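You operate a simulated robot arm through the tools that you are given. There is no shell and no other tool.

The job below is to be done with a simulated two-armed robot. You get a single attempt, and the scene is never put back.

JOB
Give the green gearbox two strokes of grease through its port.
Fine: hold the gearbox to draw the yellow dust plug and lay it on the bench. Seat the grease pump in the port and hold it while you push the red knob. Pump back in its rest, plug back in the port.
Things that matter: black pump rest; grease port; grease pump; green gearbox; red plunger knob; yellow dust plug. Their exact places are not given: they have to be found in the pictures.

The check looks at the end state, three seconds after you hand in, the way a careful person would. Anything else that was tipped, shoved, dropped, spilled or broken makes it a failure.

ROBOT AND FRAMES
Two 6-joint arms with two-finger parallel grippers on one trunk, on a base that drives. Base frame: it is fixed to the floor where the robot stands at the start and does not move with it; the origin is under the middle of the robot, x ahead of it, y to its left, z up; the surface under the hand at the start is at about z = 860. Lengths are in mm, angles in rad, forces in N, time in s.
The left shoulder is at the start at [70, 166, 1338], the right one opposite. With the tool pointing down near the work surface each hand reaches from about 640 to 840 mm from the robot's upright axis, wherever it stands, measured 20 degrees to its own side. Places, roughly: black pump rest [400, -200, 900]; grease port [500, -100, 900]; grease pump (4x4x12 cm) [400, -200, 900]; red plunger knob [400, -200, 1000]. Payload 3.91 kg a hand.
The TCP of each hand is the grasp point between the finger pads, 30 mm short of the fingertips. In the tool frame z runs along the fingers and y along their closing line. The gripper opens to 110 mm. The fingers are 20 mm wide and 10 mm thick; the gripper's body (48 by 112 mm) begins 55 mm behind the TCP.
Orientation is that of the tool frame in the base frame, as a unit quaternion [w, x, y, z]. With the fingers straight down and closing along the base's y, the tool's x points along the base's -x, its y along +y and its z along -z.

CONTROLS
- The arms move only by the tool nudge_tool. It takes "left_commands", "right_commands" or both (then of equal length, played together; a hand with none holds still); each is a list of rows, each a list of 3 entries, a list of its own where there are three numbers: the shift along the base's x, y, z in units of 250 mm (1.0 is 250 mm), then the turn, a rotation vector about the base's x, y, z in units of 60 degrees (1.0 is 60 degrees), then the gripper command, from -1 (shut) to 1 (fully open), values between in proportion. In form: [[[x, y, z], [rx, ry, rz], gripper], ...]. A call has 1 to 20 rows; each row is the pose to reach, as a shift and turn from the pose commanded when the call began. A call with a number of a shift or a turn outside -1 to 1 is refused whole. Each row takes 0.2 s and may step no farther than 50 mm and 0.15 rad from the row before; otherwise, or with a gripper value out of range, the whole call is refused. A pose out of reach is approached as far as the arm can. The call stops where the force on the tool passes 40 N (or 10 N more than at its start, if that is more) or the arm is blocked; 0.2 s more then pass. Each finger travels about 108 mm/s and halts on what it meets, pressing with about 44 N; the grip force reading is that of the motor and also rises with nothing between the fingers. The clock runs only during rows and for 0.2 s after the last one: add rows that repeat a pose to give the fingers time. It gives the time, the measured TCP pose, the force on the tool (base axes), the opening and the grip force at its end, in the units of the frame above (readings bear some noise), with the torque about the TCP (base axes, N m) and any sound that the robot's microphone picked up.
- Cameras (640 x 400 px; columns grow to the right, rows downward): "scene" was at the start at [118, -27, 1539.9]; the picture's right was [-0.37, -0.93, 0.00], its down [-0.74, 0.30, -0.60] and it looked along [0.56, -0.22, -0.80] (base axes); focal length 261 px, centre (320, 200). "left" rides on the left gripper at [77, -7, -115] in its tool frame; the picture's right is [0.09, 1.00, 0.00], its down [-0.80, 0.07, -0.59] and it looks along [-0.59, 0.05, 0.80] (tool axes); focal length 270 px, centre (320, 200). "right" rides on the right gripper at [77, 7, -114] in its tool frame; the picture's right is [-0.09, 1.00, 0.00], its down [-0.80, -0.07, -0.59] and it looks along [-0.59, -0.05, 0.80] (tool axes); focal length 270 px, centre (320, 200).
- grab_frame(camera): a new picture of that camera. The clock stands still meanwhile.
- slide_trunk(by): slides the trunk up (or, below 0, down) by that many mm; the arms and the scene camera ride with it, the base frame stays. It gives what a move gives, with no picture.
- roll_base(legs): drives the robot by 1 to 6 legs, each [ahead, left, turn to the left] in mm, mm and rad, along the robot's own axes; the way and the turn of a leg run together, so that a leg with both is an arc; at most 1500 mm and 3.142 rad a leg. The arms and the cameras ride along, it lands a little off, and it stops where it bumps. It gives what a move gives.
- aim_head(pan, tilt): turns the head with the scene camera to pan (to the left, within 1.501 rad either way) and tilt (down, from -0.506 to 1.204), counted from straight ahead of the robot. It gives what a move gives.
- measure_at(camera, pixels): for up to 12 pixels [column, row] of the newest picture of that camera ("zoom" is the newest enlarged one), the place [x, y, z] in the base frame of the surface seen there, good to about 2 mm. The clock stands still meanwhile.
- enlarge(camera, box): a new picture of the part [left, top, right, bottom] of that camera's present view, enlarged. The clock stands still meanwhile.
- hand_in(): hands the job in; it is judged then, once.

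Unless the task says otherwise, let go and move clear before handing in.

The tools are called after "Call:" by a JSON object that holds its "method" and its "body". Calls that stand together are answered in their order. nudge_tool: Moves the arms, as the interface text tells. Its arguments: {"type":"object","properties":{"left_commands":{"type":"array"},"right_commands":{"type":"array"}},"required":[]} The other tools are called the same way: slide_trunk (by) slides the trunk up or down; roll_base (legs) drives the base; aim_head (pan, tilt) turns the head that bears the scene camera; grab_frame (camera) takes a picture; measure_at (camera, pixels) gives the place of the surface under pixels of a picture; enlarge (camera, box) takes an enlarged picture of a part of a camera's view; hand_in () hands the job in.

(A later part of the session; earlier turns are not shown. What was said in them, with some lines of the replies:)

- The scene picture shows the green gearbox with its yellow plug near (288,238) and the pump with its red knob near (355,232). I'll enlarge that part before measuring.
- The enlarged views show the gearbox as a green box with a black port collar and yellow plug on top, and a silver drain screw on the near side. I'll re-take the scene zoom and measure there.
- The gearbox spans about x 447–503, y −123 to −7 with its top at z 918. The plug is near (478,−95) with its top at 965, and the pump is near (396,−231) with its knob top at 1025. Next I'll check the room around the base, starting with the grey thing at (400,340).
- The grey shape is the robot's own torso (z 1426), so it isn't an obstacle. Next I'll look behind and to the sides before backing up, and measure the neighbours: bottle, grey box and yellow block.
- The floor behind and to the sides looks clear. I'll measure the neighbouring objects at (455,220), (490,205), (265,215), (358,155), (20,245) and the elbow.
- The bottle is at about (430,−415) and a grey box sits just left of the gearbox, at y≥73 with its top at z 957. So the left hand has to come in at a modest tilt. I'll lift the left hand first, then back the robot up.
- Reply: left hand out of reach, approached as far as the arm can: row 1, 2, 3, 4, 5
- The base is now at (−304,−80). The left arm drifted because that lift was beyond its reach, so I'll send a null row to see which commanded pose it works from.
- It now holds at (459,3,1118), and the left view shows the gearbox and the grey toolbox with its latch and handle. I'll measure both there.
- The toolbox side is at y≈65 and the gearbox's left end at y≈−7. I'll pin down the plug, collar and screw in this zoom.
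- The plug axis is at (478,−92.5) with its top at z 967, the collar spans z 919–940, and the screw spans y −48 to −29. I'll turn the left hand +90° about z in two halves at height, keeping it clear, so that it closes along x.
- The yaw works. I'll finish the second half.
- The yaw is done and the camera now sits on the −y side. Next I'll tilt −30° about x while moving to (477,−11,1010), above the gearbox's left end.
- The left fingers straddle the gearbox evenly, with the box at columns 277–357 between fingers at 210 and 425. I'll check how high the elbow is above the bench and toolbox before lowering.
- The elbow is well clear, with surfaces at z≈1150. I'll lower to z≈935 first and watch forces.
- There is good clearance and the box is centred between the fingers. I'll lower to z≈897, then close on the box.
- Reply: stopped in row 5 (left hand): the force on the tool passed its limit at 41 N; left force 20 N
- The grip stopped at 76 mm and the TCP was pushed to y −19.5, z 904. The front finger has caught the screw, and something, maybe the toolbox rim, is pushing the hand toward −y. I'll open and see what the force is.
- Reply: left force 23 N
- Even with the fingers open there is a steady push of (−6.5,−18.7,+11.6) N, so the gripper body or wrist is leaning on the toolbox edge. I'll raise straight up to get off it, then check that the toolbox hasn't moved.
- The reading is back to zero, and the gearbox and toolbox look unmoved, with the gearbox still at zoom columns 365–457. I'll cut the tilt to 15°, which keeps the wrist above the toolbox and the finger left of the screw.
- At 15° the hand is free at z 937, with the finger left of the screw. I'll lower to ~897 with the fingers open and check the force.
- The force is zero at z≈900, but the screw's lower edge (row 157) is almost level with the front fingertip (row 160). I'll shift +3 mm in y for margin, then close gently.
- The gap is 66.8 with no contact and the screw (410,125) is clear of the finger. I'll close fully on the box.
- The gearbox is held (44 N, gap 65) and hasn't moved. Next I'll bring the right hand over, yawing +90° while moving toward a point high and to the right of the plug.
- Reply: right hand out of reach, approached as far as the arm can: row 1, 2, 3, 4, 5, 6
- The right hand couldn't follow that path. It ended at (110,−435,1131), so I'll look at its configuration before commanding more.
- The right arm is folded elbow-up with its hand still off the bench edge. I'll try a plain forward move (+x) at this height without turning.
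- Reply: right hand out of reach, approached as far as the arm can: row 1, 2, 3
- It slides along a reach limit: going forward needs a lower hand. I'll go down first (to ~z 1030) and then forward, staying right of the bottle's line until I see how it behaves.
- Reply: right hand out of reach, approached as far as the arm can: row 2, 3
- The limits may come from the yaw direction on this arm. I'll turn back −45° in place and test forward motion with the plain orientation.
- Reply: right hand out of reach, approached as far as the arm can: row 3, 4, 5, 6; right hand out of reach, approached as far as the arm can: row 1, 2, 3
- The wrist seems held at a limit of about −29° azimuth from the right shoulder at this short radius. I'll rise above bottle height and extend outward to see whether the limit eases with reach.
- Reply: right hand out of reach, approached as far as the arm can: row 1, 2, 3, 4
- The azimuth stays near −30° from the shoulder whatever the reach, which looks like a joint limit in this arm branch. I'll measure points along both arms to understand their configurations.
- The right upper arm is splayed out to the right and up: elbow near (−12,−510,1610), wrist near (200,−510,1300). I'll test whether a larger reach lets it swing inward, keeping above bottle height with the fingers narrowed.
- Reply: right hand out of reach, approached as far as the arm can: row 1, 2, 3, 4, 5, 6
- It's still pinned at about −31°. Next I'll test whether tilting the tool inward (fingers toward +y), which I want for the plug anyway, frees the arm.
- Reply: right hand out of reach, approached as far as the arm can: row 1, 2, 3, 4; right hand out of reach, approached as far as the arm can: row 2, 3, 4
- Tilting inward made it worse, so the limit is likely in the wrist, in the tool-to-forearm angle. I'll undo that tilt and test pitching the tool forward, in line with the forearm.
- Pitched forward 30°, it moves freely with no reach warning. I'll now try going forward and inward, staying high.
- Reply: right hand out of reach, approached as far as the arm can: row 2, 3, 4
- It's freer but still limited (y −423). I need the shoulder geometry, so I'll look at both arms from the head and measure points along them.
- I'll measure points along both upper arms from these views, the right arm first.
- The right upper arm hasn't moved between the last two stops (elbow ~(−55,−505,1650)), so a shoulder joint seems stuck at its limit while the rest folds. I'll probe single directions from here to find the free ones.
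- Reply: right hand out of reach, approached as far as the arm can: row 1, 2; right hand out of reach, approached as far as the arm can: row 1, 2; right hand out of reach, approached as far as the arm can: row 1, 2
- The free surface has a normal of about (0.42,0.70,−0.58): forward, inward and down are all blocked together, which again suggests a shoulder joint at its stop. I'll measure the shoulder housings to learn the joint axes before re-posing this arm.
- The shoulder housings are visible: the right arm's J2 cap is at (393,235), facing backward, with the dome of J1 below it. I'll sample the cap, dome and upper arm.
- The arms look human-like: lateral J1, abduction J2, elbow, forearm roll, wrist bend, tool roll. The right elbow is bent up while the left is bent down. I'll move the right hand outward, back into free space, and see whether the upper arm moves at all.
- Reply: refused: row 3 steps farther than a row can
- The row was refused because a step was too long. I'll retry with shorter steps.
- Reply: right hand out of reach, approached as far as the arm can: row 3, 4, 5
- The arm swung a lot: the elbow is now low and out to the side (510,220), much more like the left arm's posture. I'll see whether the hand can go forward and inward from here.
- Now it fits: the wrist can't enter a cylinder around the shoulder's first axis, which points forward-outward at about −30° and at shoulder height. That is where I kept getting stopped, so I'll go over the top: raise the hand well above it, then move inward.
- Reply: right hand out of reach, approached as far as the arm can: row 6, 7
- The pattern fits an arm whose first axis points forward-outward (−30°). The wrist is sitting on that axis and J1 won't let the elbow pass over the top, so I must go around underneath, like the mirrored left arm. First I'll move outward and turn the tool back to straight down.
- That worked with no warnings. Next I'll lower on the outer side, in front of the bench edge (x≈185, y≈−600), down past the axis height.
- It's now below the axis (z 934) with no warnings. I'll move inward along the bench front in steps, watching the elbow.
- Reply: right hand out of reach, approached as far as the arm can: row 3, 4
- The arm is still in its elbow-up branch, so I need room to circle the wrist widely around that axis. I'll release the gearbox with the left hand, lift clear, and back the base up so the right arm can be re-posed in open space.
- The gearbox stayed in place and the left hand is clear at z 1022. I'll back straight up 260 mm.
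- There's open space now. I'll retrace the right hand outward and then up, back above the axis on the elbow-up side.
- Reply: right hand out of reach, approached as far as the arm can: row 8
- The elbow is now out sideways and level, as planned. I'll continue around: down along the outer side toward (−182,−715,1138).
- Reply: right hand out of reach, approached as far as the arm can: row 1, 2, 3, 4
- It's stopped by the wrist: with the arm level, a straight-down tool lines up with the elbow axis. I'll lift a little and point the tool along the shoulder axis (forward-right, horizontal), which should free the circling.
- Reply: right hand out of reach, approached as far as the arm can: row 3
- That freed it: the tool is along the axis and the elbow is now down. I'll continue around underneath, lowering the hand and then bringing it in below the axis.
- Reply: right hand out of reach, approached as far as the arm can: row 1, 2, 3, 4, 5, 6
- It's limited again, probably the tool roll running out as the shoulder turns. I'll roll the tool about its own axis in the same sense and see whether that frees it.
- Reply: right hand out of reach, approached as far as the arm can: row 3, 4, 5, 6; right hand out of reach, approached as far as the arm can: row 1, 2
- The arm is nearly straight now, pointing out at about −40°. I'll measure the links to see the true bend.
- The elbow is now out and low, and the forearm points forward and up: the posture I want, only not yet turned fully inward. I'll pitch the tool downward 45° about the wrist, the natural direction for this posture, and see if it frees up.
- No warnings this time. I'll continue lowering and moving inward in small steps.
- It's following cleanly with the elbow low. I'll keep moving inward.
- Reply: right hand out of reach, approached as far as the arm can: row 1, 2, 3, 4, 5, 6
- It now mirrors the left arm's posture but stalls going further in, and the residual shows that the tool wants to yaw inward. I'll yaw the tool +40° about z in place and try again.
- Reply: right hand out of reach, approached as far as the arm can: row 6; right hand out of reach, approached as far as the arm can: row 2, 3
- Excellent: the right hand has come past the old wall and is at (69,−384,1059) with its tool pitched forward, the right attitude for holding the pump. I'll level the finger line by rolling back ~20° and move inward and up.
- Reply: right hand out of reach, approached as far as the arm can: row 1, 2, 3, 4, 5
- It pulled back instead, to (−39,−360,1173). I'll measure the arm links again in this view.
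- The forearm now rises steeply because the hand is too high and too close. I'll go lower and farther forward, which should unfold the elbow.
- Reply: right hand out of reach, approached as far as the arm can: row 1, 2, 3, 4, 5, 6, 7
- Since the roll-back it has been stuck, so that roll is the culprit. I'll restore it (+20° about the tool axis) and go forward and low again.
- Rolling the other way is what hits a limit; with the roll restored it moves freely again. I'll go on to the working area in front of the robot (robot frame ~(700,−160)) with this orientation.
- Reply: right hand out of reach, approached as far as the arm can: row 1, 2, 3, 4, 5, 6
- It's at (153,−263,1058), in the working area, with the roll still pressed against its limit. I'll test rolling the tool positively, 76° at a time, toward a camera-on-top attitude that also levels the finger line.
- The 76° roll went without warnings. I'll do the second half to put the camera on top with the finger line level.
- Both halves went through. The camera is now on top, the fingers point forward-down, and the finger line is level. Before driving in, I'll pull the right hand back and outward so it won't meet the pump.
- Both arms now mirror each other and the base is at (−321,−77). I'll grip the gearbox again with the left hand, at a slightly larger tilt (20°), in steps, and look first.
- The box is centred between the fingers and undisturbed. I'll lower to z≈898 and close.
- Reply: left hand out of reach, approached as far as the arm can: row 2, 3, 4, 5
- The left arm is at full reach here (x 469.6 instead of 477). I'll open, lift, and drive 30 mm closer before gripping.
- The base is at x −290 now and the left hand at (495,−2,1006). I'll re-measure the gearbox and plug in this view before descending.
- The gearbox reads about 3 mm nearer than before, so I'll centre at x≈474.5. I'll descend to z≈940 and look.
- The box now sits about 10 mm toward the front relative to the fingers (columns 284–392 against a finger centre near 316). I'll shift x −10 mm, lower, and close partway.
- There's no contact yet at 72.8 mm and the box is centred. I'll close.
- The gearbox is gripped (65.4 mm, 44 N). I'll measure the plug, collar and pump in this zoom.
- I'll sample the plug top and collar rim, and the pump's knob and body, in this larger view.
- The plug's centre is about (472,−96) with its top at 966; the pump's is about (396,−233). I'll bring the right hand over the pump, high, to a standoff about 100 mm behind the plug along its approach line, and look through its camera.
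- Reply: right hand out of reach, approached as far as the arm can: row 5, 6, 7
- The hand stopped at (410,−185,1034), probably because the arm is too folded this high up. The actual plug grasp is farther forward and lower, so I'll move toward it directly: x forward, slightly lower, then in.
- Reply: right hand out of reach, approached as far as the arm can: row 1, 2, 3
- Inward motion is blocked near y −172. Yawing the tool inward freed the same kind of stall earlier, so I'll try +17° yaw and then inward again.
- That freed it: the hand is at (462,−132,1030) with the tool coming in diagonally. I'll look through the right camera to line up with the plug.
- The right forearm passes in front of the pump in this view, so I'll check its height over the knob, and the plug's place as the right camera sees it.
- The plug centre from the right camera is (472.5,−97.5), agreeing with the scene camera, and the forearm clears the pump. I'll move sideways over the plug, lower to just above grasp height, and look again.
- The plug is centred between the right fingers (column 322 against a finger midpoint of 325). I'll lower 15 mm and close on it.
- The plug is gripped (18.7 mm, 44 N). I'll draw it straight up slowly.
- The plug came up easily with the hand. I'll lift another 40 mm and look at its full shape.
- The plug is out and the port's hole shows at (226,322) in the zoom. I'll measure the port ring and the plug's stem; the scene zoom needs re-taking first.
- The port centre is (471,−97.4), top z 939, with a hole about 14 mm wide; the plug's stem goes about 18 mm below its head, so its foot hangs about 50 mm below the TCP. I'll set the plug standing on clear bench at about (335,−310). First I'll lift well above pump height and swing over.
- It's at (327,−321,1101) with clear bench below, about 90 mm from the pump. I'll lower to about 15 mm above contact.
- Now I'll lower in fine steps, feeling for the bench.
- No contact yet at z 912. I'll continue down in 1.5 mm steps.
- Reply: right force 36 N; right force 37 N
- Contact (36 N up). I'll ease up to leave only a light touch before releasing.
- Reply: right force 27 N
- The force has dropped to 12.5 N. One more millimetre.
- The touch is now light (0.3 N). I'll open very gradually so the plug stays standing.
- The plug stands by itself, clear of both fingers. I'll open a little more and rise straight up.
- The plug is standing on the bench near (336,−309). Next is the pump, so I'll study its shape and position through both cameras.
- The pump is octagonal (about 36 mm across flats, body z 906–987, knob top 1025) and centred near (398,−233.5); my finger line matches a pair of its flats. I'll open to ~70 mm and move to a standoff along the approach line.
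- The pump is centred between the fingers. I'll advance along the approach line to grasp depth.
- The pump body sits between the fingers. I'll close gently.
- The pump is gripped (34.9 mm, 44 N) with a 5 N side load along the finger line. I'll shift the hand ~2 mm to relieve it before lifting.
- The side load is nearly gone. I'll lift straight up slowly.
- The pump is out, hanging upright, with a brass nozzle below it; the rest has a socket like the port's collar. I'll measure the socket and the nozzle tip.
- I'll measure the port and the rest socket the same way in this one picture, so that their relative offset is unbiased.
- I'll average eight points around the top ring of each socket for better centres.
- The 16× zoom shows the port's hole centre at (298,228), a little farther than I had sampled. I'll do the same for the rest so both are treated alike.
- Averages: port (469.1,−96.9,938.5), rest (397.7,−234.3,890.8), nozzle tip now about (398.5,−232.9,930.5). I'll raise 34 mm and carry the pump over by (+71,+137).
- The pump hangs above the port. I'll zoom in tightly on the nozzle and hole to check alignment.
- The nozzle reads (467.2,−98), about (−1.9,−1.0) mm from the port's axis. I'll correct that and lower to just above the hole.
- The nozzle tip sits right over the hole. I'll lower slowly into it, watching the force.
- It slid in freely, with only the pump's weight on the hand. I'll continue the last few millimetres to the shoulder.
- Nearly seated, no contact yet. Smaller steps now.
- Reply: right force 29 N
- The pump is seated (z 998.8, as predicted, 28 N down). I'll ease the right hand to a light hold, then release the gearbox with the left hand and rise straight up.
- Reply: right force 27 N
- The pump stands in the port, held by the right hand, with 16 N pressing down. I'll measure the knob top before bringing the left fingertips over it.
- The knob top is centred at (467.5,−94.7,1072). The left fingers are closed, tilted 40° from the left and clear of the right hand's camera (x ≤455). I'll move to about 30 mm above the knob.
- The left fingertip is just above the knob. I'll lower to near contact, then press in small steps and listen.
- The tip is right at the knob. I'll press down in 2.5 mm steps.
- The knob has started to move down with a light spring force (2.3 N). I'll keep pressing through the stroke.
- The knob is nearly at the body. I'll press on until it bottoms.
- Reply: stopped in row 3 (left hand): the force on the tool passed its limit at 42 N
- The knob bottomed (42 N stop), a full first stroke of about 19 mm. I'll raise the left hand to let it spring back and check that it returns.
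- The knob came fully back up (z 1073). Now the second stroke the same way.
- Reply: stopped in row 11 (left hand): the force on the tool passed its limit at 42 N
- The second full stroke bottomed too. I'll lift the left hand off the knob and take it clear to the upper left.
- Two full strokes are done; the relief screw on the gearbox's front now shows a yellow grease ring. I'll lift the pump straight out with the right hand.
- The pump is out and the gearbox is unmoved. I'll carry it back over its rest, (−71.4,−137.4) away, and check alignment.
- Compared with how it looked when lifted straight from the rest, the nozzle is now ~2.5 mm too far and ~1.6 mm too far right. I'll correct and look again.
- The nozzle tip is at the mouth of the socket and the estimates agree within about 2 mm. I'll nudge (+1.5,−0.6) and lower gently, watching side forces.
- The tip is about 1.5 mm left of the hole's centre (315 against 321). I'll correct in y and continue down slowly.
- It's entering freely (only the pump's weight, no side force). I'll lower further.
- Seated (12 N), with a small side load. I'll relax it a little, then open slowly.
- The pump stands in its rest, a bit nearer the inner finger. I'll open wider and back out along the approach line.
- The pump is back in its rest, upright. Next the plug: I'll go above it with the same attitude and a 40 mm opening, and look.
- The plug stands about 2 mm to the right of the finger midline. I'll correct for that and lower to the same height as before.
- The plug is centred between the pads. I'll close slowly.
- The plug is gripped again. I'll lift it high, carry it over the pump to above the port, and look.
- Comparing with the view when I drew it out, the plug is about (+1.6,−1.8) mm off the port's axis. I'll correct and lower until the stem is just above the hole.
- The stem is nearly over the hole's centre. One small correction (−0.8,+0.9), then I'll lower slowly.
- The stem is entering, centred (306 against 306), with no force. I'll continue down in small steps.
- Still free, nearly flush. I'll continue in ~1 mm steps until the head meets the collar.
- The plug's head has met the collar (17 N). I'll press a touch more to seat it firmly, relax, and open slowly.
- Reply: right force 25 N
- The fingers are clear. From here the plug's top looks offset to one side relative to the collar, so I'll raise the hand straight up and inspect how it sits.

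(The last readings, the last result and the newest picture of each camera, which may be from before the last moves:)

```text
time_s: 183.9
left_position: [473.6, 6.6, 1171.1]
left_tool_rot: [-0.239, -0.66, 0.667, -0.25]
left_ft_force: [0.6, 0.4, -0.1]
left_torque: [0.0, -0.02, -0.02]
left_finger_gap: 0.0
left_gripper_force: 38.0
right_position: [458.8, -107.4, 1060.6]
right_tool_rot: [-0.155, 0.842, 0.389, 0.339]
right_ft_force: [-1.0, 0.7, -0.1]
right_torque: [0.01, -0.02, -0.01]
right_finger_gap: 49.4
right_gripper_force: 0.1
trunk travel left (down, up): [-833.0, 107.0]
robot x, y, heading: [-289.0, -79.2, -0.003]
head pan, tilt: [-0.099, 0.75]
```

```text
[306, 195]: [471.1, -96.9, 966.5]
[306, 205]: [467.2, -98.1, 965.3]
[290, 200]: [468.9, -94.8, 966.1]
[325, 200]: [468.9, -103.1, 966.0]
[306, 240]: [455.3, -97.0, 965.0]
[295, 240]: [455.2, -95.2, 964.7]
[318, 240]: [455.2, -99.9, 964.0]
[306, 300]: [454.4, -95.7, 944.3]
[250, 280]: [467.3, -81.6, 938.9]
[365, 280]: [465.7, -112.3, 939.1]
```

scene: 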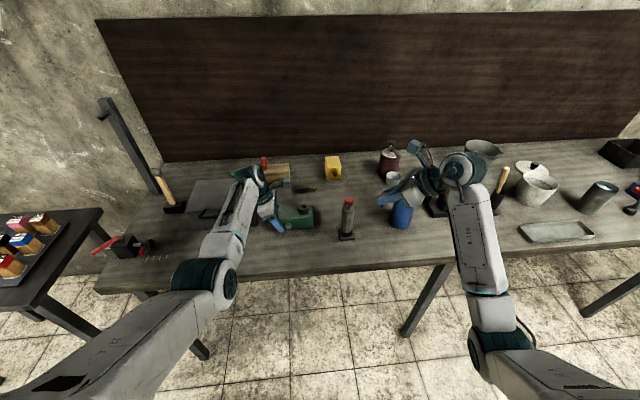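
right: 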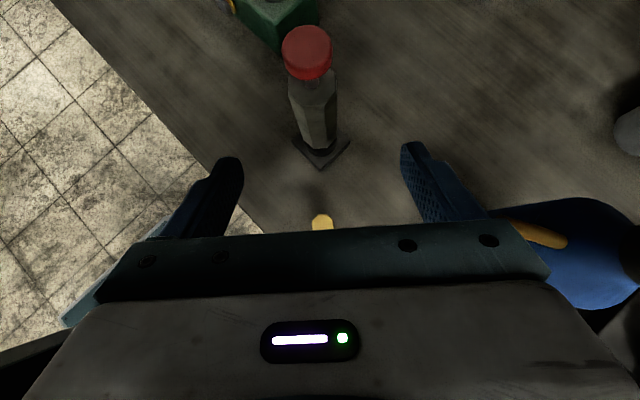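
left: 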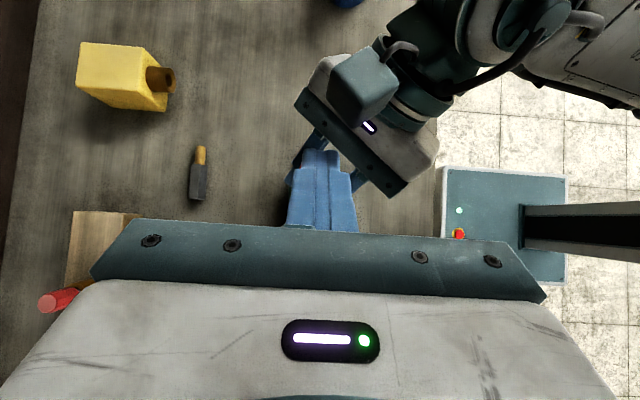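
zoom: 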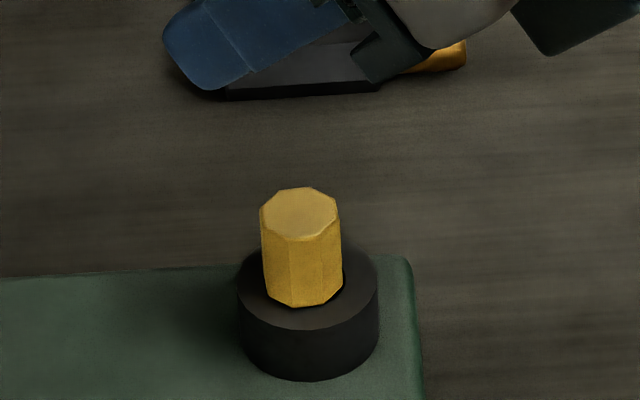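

The plug sits upright with its head flat on the collar: top z 966 as at the start, centred within ~1 mm. I'll take the right hand up and back to clear everything, and drop nothing on the way.

Call:
{"method": "nudge_tool", "body": {"right_commands": [[[0, 0, 0.15], [0, 0, 0], -0.1], [[-0.08, -0.14, 0.16], [0, 0, 0], -0.1], [[-0.16, -0.28, 0.16], [0, 0, 0], -0.1], [[-0.25, -0.42, 0.16], [0, 0, 0], -0.1], [[-0.34, -0.55, 0.16], [0, 0, 0], -0.1], [[-0.43, -0.68, 0.16], [0, 0, 0], -0.1], [[-0.53, -0.82, 0.16], [0, 0, 0], -0.1]]}}

Call:
{"method": "aim_head", "body": {"pan": -0.1, "tilt": 0.7}}

Call:
{"method": "grab_frame", "body": {"camera": "scene"}}

Call:
{"method": "enlarge", "body": {"camera": "scene", "box": [180, 140, 420, 290]}}

```text
time_s: 185.5
left_position: [470.9, 4.0, 1172.2]
left_tool_rot: [-0.238, -0.659, 0.668, -0.25]
left_ft_force: [0.7, -0.2, -0.1]
left_torque: [0.03, 0.0, -0.02]
left_finger_gap: 0.1
left_gripper_force: 37.3
right_position: [325.8, -313.0, 1102.1]
right_tool_rot: [-0.158, 0.841, 0.39, 0.34]
right_ft_force: [1.0, -0.6, -0.1]
right_torque: [0.02, -0.03, -0.02]
right_finger_gap: 49.1
right_gripper_force: 0.0
trunk travel left (down, up): [-833.0, 107.0]
robot x, y, heading: [-288.3, -85.7, 0.001]
head pan, tilt: [-0.099, 0.75]
```

```text
time_s: 186.1
left_position: [471.5, 6.2, 1171.6]
left_tool_rot: [-0.239, -0.66, 0.667, -0.251]
left_ft_force: [0.3, -0.3, 0.5]
left_torque: [0.03, 0.03, 0.01]
left_finger_gap: 0.0
left_gripper_force: 37.9
right_position: [327.4, -310.7, 1101.2]
right_tool_rot: [-0.156, 0.842, 0.39, 0.339]
right_ft_force: [-0.2, 0.4, 0.1]
right_torque: [0.01, 0.0, 0.02]
right_finger_gap: 49.3
right_gripper_force: 0.1
trunk travel left (down, up): [-833.0, 107.0]
robot x, y, heading: [-286.0, -82.9, -0.001]
head pan, tilt: [-0.099, 0.7]
```

```text
taken
```

scene: 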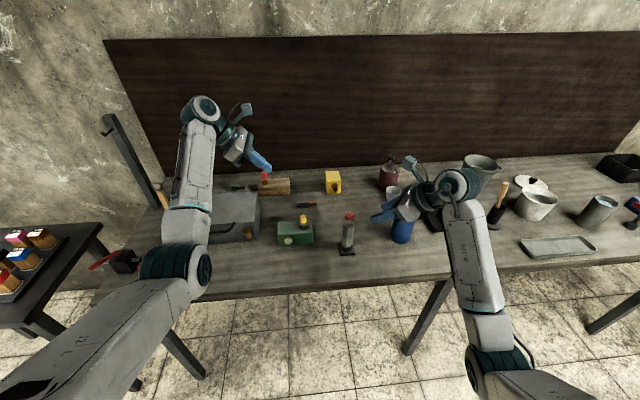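

```text
2.67 times, centred on (300, 215) of scene
```

zoom: 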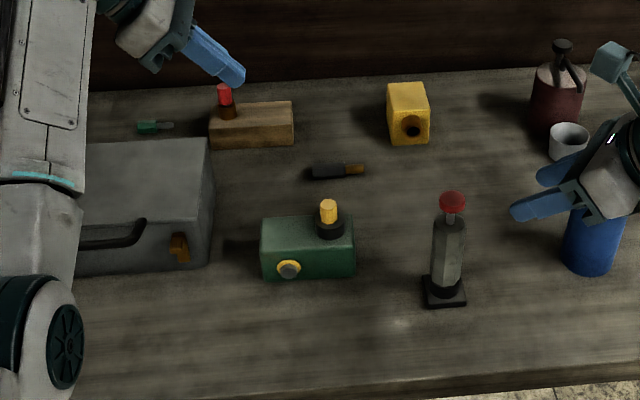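

The bench looks in order: plug in the port, pump in its rest, and the neighbours in place. A last check on the toolbox side I touched earlier, and on the pump and plug.

Call:
{"method": "measure_at", "body": {"camera": "zoom", "pixels": [[212, 170], [210, 215], [208, 250], [200, 145], [180, 245], [328, 205], [452, 200], [448, 250], [425, 290], [465, 300], [330, 236], [290, 268]]}}

Call:
{"method": "enlarge", "body": {"camera": "scene", "box": [270, 195, 370, 265]}}

```text
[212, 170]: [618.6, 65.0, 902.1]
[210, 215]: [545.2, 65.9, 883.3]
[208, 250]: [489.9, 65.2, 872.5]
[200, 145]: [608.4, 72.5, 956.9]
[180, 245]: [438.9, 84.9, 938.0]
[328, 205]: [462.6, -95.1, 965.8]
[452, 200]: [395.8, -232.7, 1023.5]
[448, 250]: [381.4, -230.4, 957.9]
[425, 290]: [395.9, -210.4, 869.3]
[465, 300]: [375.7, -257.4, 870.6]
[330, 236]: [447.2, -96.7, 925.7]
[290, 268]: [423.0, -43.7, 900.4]
```

```text
5.71 times, centred on (320, 230) of scene
```

zoom: 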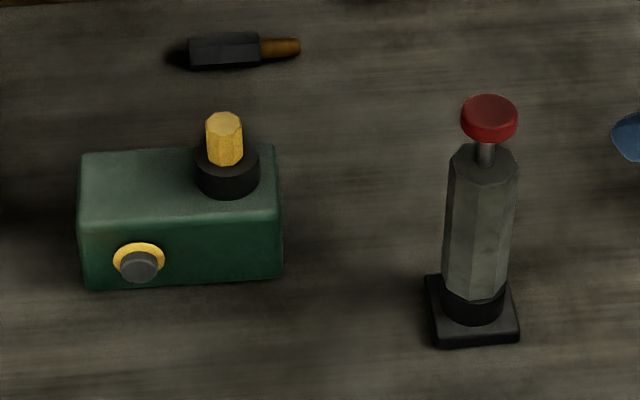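

The toolbox is unmoved (side still at y≈65), the pump sits upright in its rest with its knob top at z ≈1024, and the plug is fully home (top z 966). Both hands are clear, so I'm handing in.

Call:
{"method": "hand_in", "body": {}}

```text
The job is handed in.
```

The green gearbox got its two strokes of grease, and the job is handed in. I don't have the check's verdict.

- **Grease:** I pressed the red knob twice with the pump seated in the port. It went all the way down both times and came back up after each. A yellow ring then showed around the silver screw on the gearbox's front, which I took as grease coming through.
- **Pump:** it is back in its rest, upright.
- **Plug:** it is back in the port with its head flat on the collar, at the same height as at the start.

Two things did not go cleanly:

- **Gearbox:** it slid toward the robot, by about 13 mm in my measurements, while I was gripping it and refitting the plug.
- **Grey toolbox:** on the first attempt to hold the gearbox, the left hand leaned on the toolbox's edge. Its side measures the same as before, so it did not move.

I stood the plug on the bench rather than laying it down, so I could pick it up again with the same grip. Nothing else looked moved, and both hands were clear of everything when I handed in.
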